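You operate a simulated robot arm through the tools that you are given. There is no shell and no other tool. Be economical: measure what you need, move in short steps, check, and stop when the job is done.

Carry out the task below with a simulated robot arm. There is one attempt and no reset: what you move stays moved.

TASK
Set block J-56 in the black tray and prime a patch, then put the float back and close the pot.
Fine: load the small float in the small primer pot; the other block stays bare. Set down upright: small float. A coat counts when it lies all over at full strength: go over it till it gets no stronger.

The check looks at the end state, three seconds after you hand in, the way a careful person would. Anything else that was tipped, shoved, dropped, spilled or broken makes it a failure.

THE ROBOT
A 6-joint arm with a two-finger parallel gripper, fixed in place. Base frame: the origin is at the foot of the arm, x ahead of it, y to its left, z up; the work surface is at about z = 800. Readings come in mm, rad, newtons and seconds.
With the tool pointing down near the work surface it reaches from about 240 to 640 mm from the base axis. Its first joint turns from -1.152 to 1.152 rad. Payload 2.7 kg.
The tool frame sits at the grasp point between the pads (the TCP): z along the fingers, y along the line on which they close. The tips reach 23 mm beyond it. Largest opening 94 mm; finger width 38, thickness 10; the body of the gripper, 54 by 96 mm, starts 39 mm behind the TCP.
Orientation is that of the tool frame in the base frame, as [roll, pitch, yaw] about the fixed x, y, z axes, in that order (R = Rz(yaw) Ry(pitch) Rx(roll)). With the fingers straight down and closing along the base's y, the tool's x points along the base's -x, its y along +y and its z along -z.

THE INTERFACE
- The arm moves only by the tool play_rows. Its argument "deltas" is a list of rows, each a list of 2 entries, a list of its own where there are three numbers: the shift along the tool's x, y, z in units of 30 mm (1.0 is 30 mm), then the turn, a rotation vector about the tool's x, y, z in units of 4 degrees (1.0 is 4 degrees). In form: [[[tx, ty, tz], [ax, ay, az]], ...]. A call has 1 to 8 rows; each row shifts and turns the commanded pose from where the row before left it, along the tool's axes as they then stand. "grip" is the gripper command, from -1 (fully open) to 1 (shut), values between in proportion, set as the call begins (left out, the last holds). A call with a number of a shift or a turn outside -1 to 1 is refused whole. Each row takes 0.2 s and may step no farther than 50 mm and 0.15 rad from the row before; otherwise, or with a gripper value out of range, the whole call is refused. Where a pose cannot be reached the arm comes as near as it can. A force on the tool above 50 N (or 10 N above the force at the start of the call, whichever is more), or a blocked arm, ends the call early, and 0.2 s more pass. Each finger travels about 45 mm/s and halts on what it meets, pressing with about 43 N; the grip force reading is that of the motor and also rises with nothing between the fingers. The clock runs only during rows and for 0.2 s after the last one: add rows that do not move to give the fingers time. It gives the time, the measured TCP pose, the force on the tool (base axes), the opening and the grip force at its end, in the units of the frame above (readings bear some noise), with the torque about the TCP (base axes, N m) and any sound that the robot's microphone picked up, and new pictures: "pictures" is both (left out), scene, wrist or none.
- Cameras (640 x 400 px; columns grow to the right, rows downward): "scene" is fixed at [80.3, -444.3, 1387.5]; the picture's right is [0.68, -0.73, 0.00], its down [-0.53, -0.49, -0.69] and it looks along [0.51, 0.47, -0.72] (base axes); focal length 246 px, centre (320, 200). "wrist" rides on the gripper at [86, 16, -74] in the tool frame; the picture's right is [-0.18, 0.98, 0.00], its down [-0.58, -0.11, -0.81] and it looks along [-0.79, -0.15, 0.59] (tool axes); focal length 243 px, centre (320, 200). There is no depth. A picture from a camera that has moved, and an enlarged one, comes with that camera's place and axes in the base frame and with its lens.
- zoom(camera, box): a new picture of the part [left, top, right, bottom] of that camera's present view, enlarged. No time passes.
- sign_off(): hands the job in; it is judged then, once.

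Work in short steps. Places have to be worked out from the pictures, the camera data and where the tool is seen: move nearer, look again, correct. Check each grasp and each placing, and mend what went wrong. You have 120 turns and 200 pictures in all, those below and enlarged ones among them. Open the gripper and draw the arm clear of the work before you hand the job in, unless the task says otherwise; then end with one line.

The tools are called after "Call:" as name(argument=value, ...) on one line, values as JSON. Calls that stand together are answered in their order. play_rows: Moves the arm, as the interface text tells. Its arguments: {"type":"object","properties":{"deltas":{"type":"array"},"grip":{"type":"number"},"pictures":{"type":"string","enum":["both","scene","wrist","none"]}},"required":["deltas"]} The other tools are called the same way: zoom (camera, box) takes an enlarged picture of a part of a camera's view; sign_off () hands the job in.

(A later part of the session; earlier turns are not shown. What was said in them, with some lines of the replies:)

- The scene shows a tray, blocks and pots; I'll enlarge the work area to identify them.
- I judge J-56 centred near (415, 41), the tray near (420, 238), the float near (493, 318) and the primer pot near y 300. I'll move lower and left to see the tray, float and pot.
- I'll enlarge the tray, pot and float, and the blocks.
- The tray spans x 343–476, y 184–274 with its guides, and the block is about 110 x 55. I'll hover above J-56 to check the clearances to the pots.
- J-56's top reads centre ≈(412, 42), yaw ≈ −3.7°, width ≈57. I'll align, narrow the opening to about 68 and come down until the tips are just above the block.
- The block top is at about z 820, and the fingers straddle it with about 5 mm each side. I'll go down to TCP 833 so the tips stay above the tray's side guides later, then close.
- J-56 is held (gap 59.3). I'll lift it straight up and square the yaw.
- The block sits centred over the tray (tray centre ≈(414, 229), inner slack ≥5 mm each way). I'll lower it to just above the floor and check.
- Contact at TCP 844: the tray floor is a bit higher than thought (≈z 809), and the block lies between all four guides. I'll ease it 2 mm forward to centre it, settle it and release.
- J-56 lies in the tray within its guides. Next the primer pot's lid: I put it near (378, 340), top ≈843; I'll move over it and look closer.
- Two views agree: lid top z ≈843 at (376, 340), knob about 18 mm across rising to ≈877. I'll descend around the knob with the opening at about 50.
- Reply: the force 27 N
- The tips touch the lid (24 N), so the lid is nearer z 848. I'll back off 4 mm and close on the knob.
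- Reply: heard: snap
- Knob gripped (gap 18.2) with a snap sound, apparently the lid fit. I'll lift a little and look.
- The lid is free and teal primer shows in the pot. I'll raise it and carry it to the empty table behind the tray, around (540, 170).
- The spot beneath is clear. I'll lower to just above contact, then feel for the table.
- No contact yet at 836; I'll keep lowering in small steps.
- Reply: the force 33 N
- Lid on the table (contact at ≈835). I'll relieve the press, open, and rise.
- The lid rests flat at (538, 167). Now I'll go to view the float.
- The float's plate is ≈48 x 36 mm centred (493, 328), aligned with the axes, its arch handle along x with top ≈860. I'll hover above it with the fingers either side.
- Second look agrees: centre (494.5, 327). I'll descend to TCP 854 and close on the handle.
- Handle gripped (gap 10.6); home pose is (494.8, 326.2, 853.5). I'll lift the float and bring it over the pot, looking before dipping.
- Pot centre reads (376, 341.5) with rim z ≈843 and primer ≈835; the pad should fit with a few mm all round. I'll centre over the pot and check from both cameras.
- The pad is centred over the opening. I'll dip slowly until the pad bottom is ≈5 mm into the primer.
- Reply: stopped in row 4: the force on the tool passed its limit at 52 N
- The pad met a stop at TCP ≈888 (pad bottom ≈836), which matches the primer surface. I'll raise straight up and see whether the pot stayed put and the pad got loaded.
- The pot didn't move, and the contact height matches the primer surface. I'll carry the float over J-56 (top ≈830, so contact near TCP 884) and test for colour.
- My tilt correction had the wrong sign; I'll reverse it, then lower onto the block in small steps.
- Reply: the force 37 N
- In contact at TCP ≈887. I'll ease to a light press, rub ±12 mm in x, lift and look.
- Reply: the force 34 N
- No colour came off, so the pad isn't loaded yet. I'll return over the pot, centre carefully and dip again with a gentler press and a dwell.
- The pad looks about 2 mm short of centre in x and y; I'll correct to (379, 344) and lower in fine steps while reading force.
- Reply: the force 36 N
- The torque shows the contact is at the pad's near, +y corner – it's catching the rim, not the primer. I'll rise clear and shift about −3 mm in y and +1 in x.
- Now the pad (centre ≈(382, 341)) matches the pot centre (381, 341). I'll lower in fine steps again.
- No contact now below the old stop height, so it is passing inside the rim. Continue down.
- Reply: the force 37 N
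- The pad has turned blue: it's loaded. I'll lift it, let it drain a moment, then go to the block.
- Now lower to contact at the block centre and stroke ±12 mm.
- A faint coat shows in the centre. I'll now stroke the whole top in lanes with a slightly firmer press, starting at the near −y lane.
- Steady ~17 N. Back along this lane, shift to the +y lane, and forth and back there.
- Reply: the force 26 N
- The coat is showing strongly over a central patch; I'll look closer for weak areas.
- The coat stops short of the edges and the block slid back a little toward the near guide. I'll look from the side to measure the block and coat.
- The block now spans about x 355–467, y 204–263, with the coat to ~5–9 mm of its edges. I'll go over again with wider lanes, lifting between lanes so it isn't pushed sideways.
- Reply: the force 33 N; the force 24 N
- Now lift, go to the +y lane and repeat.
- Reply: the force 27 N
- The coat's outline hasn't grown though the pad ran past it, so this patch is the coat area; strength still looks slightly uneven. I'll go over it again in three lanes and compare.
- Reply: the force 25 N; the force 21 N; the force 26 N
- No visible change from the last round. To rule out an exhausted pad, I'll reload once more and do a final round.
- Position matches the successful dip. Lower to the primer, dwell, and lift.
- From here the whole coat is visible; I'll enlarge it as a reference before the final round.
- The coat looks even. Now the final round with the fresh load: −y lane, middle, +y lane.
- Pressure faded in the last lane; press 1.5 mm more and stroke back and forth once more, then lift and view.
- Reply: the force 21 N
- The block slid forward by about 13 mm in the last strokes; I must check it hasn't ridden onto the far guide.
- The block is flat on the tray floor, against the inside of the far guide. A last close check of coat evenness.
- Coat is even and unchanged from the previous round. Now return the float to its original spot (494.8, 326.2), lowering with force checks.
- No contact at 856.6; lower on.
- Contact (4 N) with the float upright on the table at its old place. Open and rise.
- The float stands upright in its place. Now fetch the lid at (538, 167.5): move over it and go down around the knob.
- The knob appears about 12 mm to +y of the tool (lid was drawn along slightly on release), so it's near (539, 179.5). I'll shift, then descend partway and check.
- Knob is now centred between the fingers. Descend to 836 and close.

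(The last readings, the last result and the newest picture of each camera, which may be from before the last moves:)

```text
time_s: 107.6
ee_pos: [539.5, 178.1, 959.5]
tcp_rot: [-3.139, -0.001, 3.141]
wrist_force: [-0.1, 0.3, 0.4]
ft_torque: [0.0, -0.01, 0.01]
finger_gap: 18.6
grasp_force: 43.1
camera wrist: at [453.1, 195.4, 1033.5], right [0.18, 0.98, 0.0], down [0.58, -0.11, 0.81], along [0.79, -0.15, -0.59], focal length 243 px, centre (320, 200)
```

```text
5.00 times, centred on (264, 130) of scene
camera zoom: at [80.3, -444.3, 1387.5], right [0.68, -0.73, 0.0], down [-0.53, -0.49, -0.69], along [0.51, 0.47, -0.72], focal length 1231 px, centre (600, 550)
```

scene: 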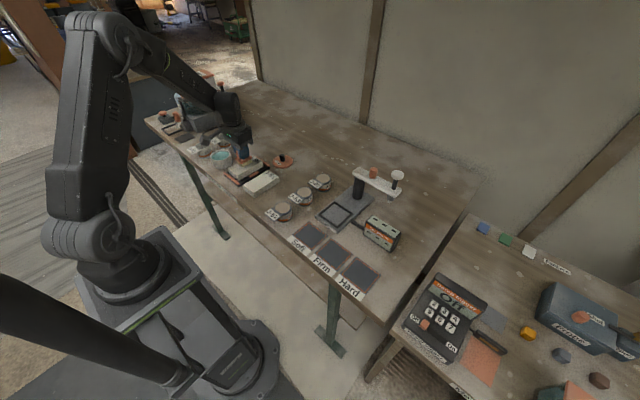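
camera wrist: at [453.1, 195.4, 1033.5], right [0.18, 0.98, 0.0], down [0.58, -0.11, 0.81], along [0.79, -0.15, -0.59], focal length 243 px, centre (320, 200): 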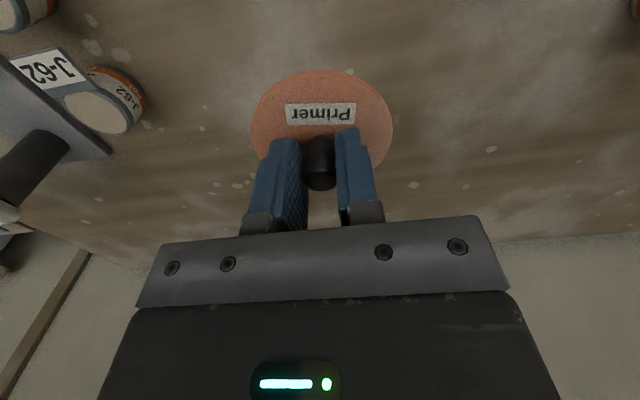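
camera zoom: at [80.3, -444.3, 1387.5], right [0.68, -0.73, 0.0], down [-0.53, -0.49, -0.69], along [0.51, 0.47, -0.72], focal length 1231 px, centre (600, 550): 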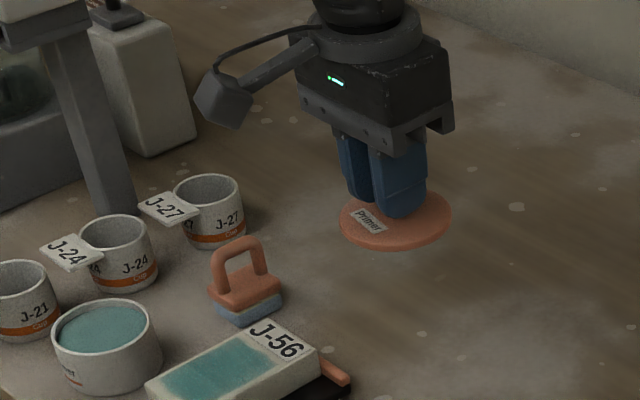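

The lid is held level. Carry it back over the pot at (381, 340) and pause above.

Call:
play_rows(deltas=[[[0.66, 0.675, 0], [0, 0, 0]], [[0.66, 0.675, 0], [0, 0, 0]], [[0.66, 0.675, 0], [0, 0, 0]], [[0.66, 0.675, 0], [0, 0, 0]], [[0.66, 0.675, 0], [0, 0, 0]], [[0.66, 0.675, 0], [0, 0, 0]], [[0.66, 0.675, 0], [0, 0, 0]], [[0.66, 0.675, 0], [0, 0, 0]]], pictures="none")

Call:
play_rows(deltas=[[[0, 0, 1], [0, 0, 0]], [[0, 0, 1], [0, 0, 0]], [[0, 0, 0], [0, 0, 0]]], pictures="wrist")

Call:
zoom(camera="wrist", box=[200, 0, 456, 160])

Call:
zoom(camera="scene", box=[196, 130, 244, 160])

```text
time_s: 109.4
ee_pos: [380.1, 340.1, 960.5]
tcp_rot: [-3.14, 0.001, -3.141]
wrist_force: [-0.5, -0.5, 0.4]
ft_torque: [-0.04, -0.01, 0.01]
finger_gap: 18.6
grasp_force: 43.0
```

```text
time_s: 110.2
ee_pos: [382.5, 339.2, 897.9]
tcp_rot: [-3.14, 0.0, -3.141]
wrist_force: [0.0, 0.9, -0.9]
ft_torque: [-0.02, -0.04, -0.04]
finger_gap: 18.3
grasp_force: 42.9
camera wrist: at [295.3, 356.6, 971.2], right [0.18, 0.98, 0.0], down [0.58, -0.11, 0.81], along [0.79, -0.15, -0.59], focal length 243 px, centre (320, 200)
```

wrist: 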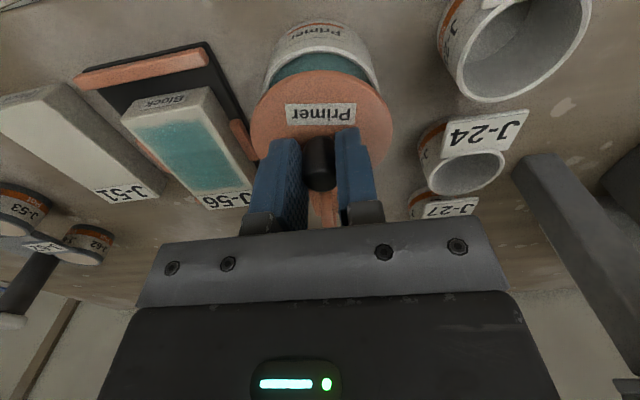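

```text
2.50 times, centred on (328, 80) of wrist
camera zoom: at [295.3, 356.6, 971.2], right [0.18, 0.98, 0.0], down [0.58, -0.11, 0.81], along [0.79, -0.15, -0.59], focal length 606 px, centre (300, 500)
```

zoom: 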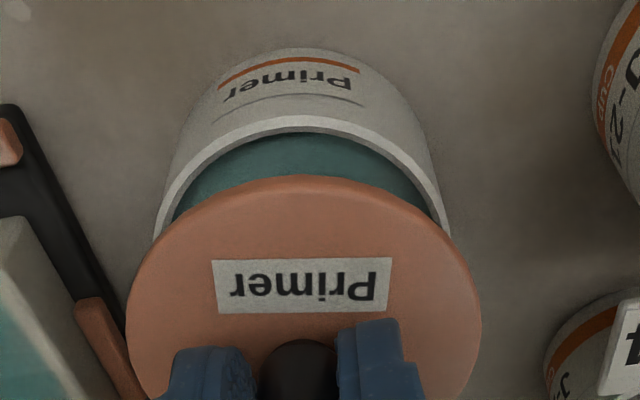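

```text
13.33 times, centred on (220, 145) of scene
camera zoom: at [80.3, -444.3, 1387.5], right [0.68, -0.73, 0.0], down [-0.53, -0.49, -0.69], along [0.51, 0.47, -0.72], focal length 3283 px, centre (1653, 933)
```

zoom: 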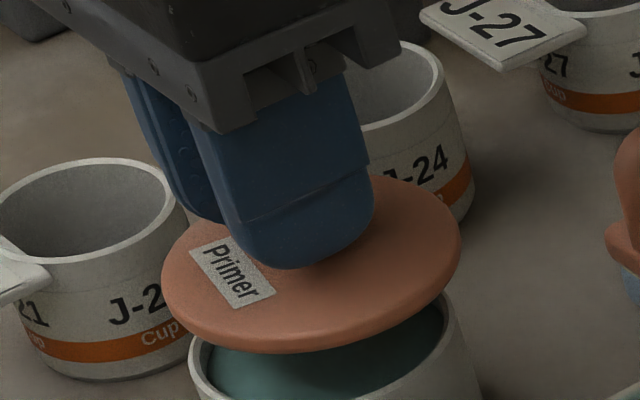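

Laterally aligned; in x the lid reads 1–2 mm too far forward. I'll correct and lower to just above the rim.

Call:
play_rows(deltas=[[[0.05, 0, 0.2], [0, 0, 0]], [[0, 0, 0.2], [0, 0, 0]], [[0, 0, 0], [0, 0, 0]]], pictures="wrist")

Call:
zoom(camera="wrist", box=[200, 0, 456, 160])

Call:
zoom(camera="scene", box=[196, 135, 244, 165])

```text
time_s: 111.0
ee_pos: [379.8, 340.2, 887.9]
tcp_rot: [-3.14, 0.0, -3.141]
wrist_force: [0.0, -0.1, -0.4]
ft_torque: [-0.01, 0.01, -0.03]
finger_gap: 18.5
grasp_force: 43.5
camera wrist: at [293.7, 357.5, 960.6], right [0.18, 0.98, 0.0], down [0.58, -0.11, 0.81], along [0.79, -0.15, -0.59], focal length 243 px, centre (320, 200)
```

wrist: 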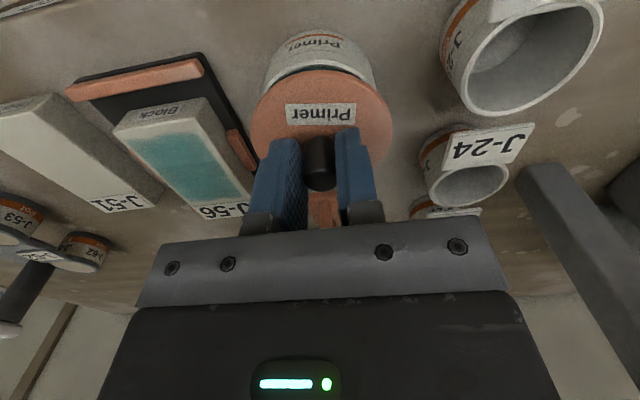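

```text
2.50 times, centred on (328, 80) of wrist
camera zoom: at [293.7, 357.5, 960.6], right [0.18, 0.98, 0.0], down [0.58, -0.11, 0.81], along [0.79, -0.15, -0.59], focal length 606 px, centre (300, 500)
```

zoom: 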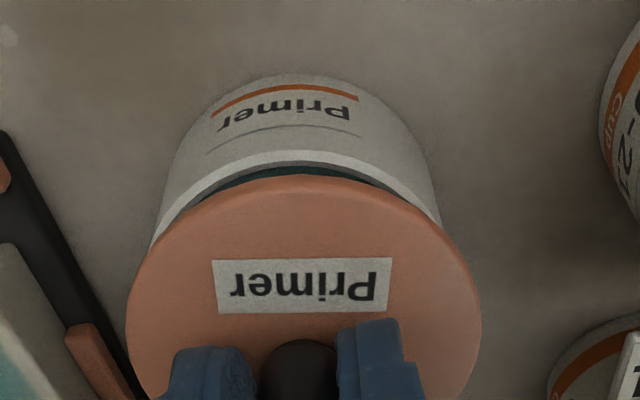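

```text
13.33 times, centred on (220, 150) of scene
camera zoom: at [80.3, -444.3, 1387.5], right [0.68, -0.73, 0.0], down [-0.53, -0.49, -0.69], along [0.51, 0.47, -0.72], focal length 3283 px, centre (1653, 867)
```

zoom: 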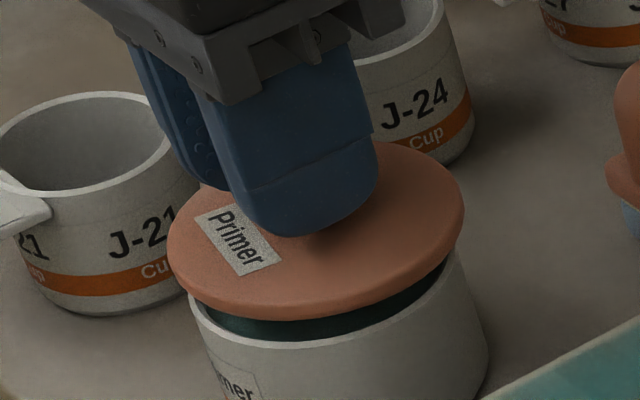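

Nearly centred; shift 1 mm to −y and lower in fine steps onto the rim.

Call:
play_rows(deltas=[[[0, -0.03, 0.2], [0, 0, 0]], [[0, 0, 0.08], [0, 0, 0]], [[0, 0, 0], [0, 0, 0]]], pictures="none")

Call:
play_rows(deltas=[[[0, 0, 0.07], [0, 0, 0]], [[0, 0, 0], [0, 0, 0]]], pictures="none")

```text
time_s: 111.8
ee_pos: [379.2, 338.0, 878.0]
tcp_rot: [-3.14, -0.001, 3.141]
wrist_force: [0.5, -0.3, 0.2]
ft_torque: [0.0, 0.0, 0.01]
finger_gap: 18.5
grasp_force: 43.0
```

```text
time_s: 112.4
ee_pos: [379.2, 339.6, 877.9]
tcp_rot: [3.141, 0.001, -3.141]
wrist_force: [-10.3, -1.4, 20.9]
ft_torque: [-0.04, 0.26, 0.01]
finger_gap: 18.5
grasp_force: 43.3
heard: snap
```

A snap was heard at contact, as when it was first freed. Check the seating.

Call:
play_rows(deltas=[[[0, 0, 0], [0, 0, 0]]], pictures="wrist")

Call:
zoom(camera="wrist", box=[200, 0, 456, 160])

Call:
zoom(camera="scene", box=[196, 135, 244, 165])

```text
time_s: 112.8
ee_pos: [378.4, 339.2, 877.2]
tcp_rot: [-3.141, 0.001, 3.141]
wrist_force: [-12.5, -1.5, 26.8]
ft_torque: [-0.09, 0.41, 0.03]
finger_gap: 18.6
grasp_force: 43.3
camera wrist: at [292.3, 357.0, 951.5], right [0.18, 0.98, 0.0], down [0.58, -0.11, 0.81], along [0.79, -0.15, -0.59], focal length 243 px, centre (320, 200)
```

wrist: 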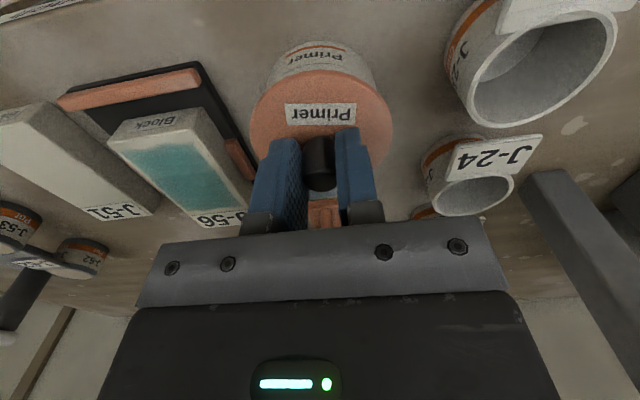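

```text
2.50 times, centred on (328, 80) of wrist
camera zoom: at [292.3, 357.0, 951.5], right [0.18, 0.98, 0.0], down [0.58, -0.11, 0.81], along [0.79, -0.15, -0.59], focal length 606 px, centre (300, 500)
```

zoom: 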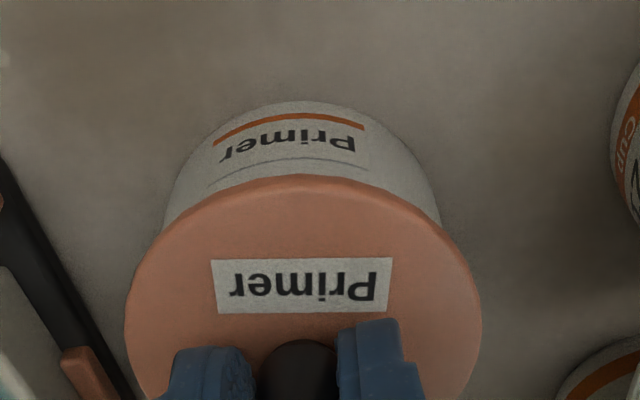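

```text
13.33 times, centred on (220, 150) of scene
camera zoom: at [79.7, -444.7, 1387.4], right [0.68, -0.73, 0.0], down [-0.53, -0.49, -0.69], along [0.51, 0.47, -0.72], focal length 3283 px, centre (1653, 867)
```

zoom: 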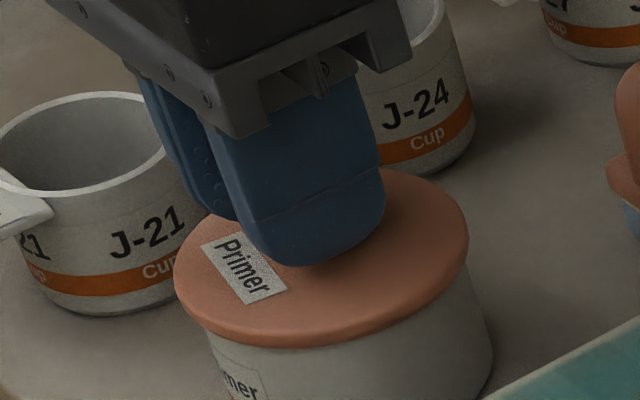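

The lid sits flush and centred. I'll relieve the press and open in small stages so the lid isn't dragged.

Call:
play_rows(deltas=[[[0, 0, -0.06], [0, 0, 0]], [[0, 0, 0], [0, 0, 0]]], pictures="none")

Call:
play_rows(deltas=[[[0, 0, 0], [0, 0, 0]], [[0, 0, 0], [0, 0, 0]]], grip=0.53, pictures="wrist")

Call:
zoom(camera="wrist", box=[200, 40, 456, 200])

```text
time_s: 113.4
ee_pos: [378.9, 338.9, 878.2]
tcp_rot: [3.141, -0.001, -3.141]
wrist_force: [-8.6, 4.6, 14.9]
ft_torque: [0.11, 0.08, 0.04]
finger_gap: 18.6
grasp_force: 43.2
```

```text
time_s: 114.0
ee_pos: [380.0, 337.8, 878.5]
tcp_rot: [-3.139, -0.002, -3.141]
wrist_force: [-0.9, -0.2, -0.1]
ft_torque: [-0.01, 0.02, -0.02]
finger_gap: 22.0
grasp_force: 0.0
camera wrist: at [292.9, 356.4, 951.2], right [0.18, 0.98, 0.0], down [0.58, -0.11, 0.81], along [0.79, -0.15, -0.59], focal length 243 px, centre (320, 200)
```

wrist: 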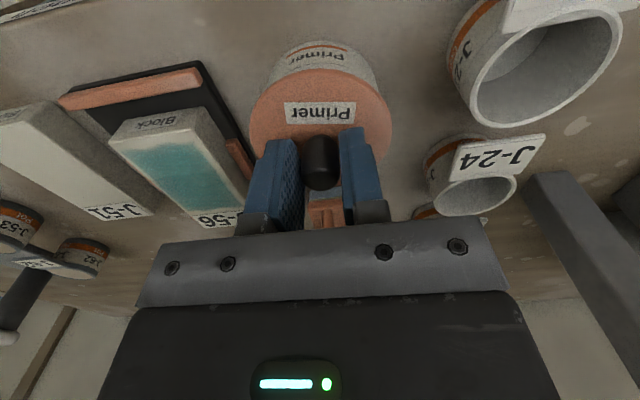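

```text
2.50 times, centred on (328, 120) of wrist
camera zoom: at [292.9, 356.4, 951.2], right [0.18, 0.98, 0.0], down [0.58, -0.11, 0.81], along [0.79, -0.15, -0.59], focal length 606 px, centre (300, 400)
```

zoom: 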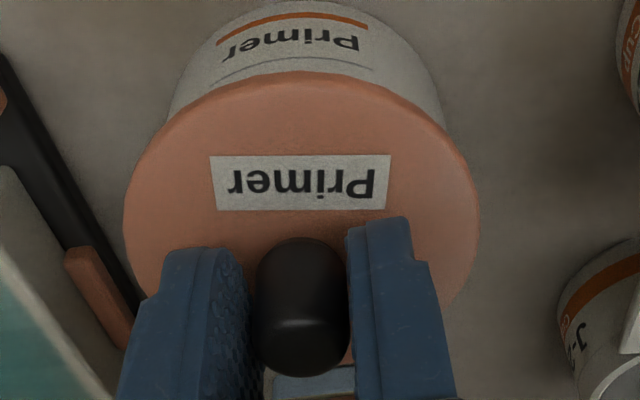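

Released cleanly, lid unmoved. Open a little more, rise straight up and draw the arm clear.

Call:
play_rows(deltas=[[[0, 0, 0], [0, 0, 0]], [[0, 0, 0], [0, 0, 0]]], grip=0.25, pictures="none")

Call:
play_rows(deltas=[[[0, 0, -0.5], [0, 0, 0]], [[0, 0, -1], [0, 0, 0]], [[0, 0, -1], [0, 0, 0]], [[0, 0, -1], [0, 0, 0]], [[0.4, -0.6, -1], [0, 0, 0]], [[0.4, -0.6, -1], [0, 0, 0]], [[0.4, -0.6, -1], [0, 0, 0]], [[0.3, -0.6, 0], [0, 0, 0]]], grip=-0.5)

Call:
zoom(camera="wrist", box=[240, 0, 496, 160])

Call:
zoom(camera="scene", box=[190, 110, 286, 170])

```text
time_s: 114.6
ee_pos: [379.4, 339.0, 878.2]
tcp_rot: [-3.142, 0.0, -3.141]
wrist_force: [-0.7, 0.7, -0.2]
ft_torque: [0.03, 0.01, 0.02]
finger_gap: 35.2
grasp_force: 0.1
```

```text
time_s: 116.4
ee_pos: [333.5, 266.9, 1073.9]
tcp_rot: [-3.141, 0.0, -3.14]
wrist_force: [0.5, 0.0, 0.2]
ft_torque: [0.01, -0.03, 0.01]
finger_gap: 70.4
grasp_force: 0.1
camera wrist: at [246.3, 284.7, 1147.2], right [0.18, 0.98, 0.0], down [0.58, -0.11, 0.81], along [0.79, -0.15, -0.59], focal length 243 px, centre (320, 200)
```

scene: 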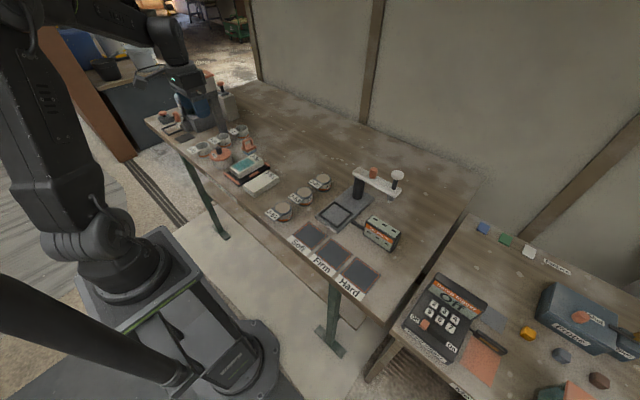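
wrist: 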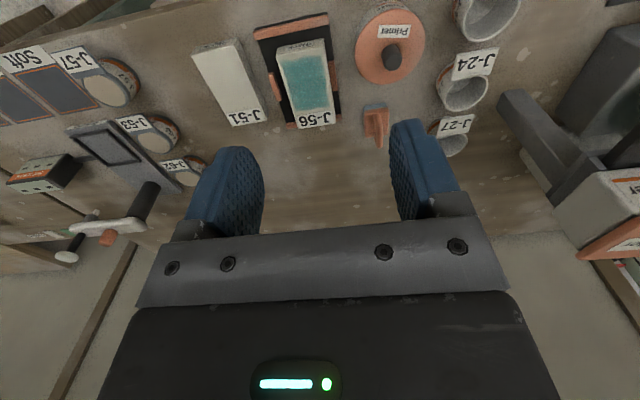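

```text
2.50 times, centred on (368, 80) of wrist
camera zoom: at [246.3, 284.7, 1147.2], right [0.18, 0.98, 0.0], down [0.58, -0.11, 0.81], along [0.79, -0.15, -0.59], focal length 606 px, centre (200, 500)
```

zoom: 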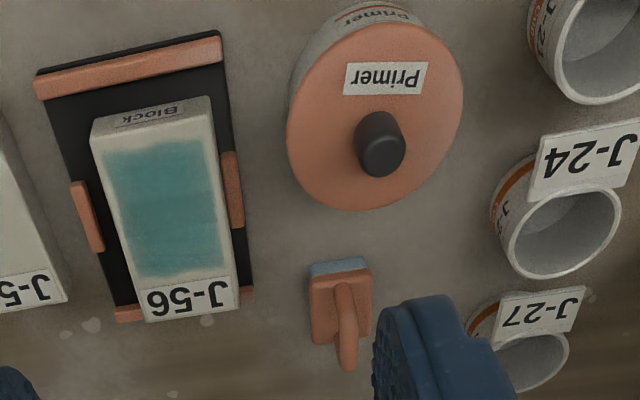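

```text
6.67 times, centred on (238, 140) of scene
camera zoom: at [80.3, -444.3, 1387.5], right [0.68, -0.73, 0.0], down [-0.53, -0.49, -0.69], along [0.51, 0.47, -0.72], focal length 1642 px, centre (867, 600)
```

zoom: 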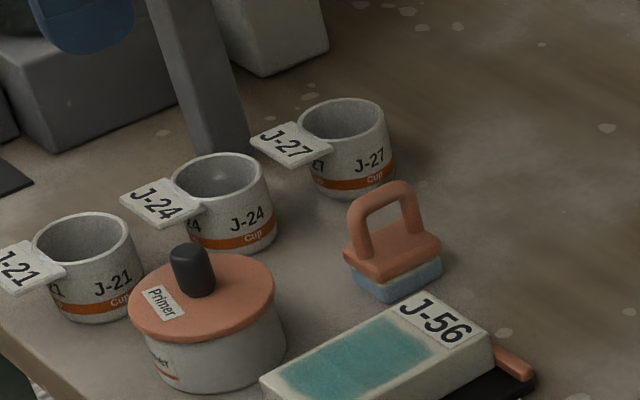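

Pot closed, float upright, block in tray. One more enlarged look at the coat and block seating.

Call:
zoom(camera="wrist", box=[245, 10, 357, 80])

Call:
zoom(camera="wrist", box=[240, 60, 368, 140])

```text
5.71 times, centred on (301, 45) of wrist
camera zoom: at [246.3, 284.7, 1147.2], right [0.18, 0.98, 0.0], down [0.58, -0.11, 0.81], along [0.79, -0.15, -0.59], focal length 1386 px, centre (429, 1086)
```

zoom: 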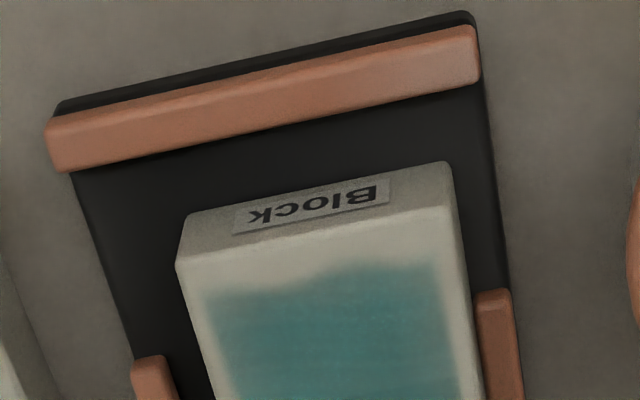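

```text
5.00 times, centred on (304, 100) of wrist
camera zoom: at [246.3, 284.7, 1147.2], right [0.18, 0.98, 0.0], down [0.58, -0.11, 0.81], along [0.79, -0.15, -0.59], focal length 1213 px, centre (400, 700)
```

zoom: 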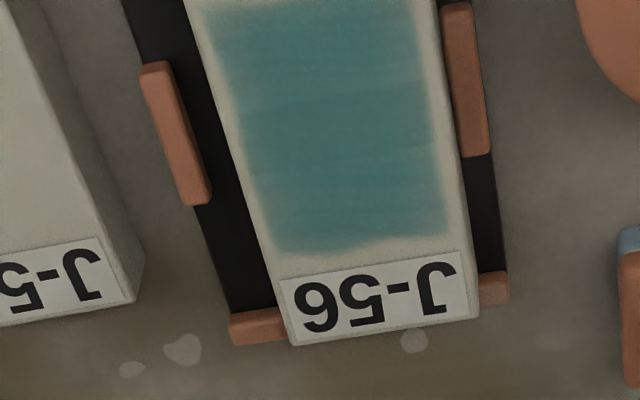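

I'll compare near and far coat strength once more at higher enlargement.

Call:
zoom(camera="wrist", box=[272, 48, 344, 93])

Call:
zoom(camera="wrist", box=[262, 30, 358, 130])

```text
8.89 times, centred on (308, 70) of wrist
camera zoom: at [246.3, 284.7, 1147.2], right [0.18, 0.98, 0.0], down [0.58, -0.11, 0.81], along [0.79, -0.15, -0.59], focal length 2157 px, centre (427, 1351)
```

zoom: 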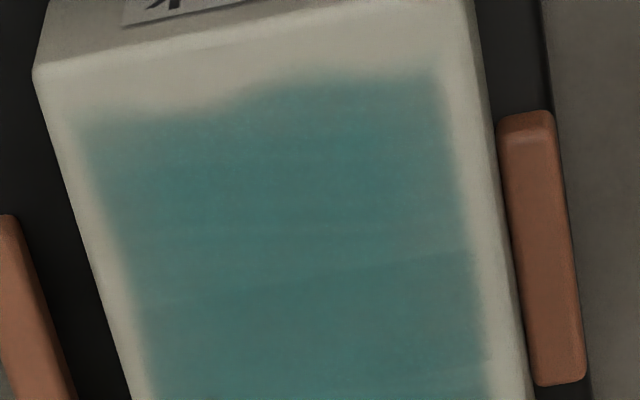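

```text
4.00 times, centred on (310, 80) of wrist
camera zoom: at [246.3, 284.7, 1147.2], right [0.18, 0.98, 0.0], down [0.58, -0.11, 0.81], along [0.79, -0.15, -0.59], focal length 970 px, centre (360, 680)
```

zoom: 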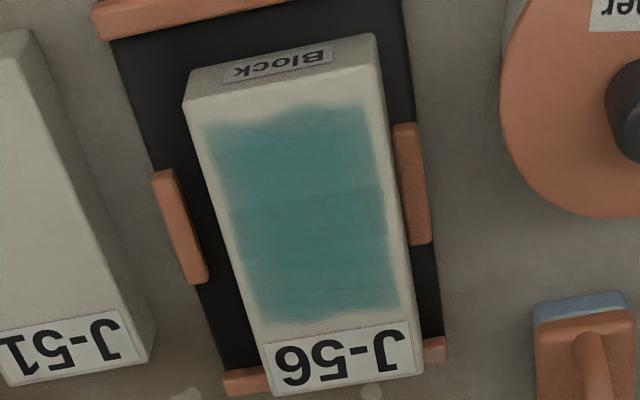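

The coat looks uniform, with only a texture grain, and everything else is in its place with the arm clear. Handing in.

Call:
sign_off()

```text
The job is handed in.
```

J-56 is in the black tray with an even primer patch on top, the small float is back upright in its place, and the primer pot is closed; J-51 was left bare.
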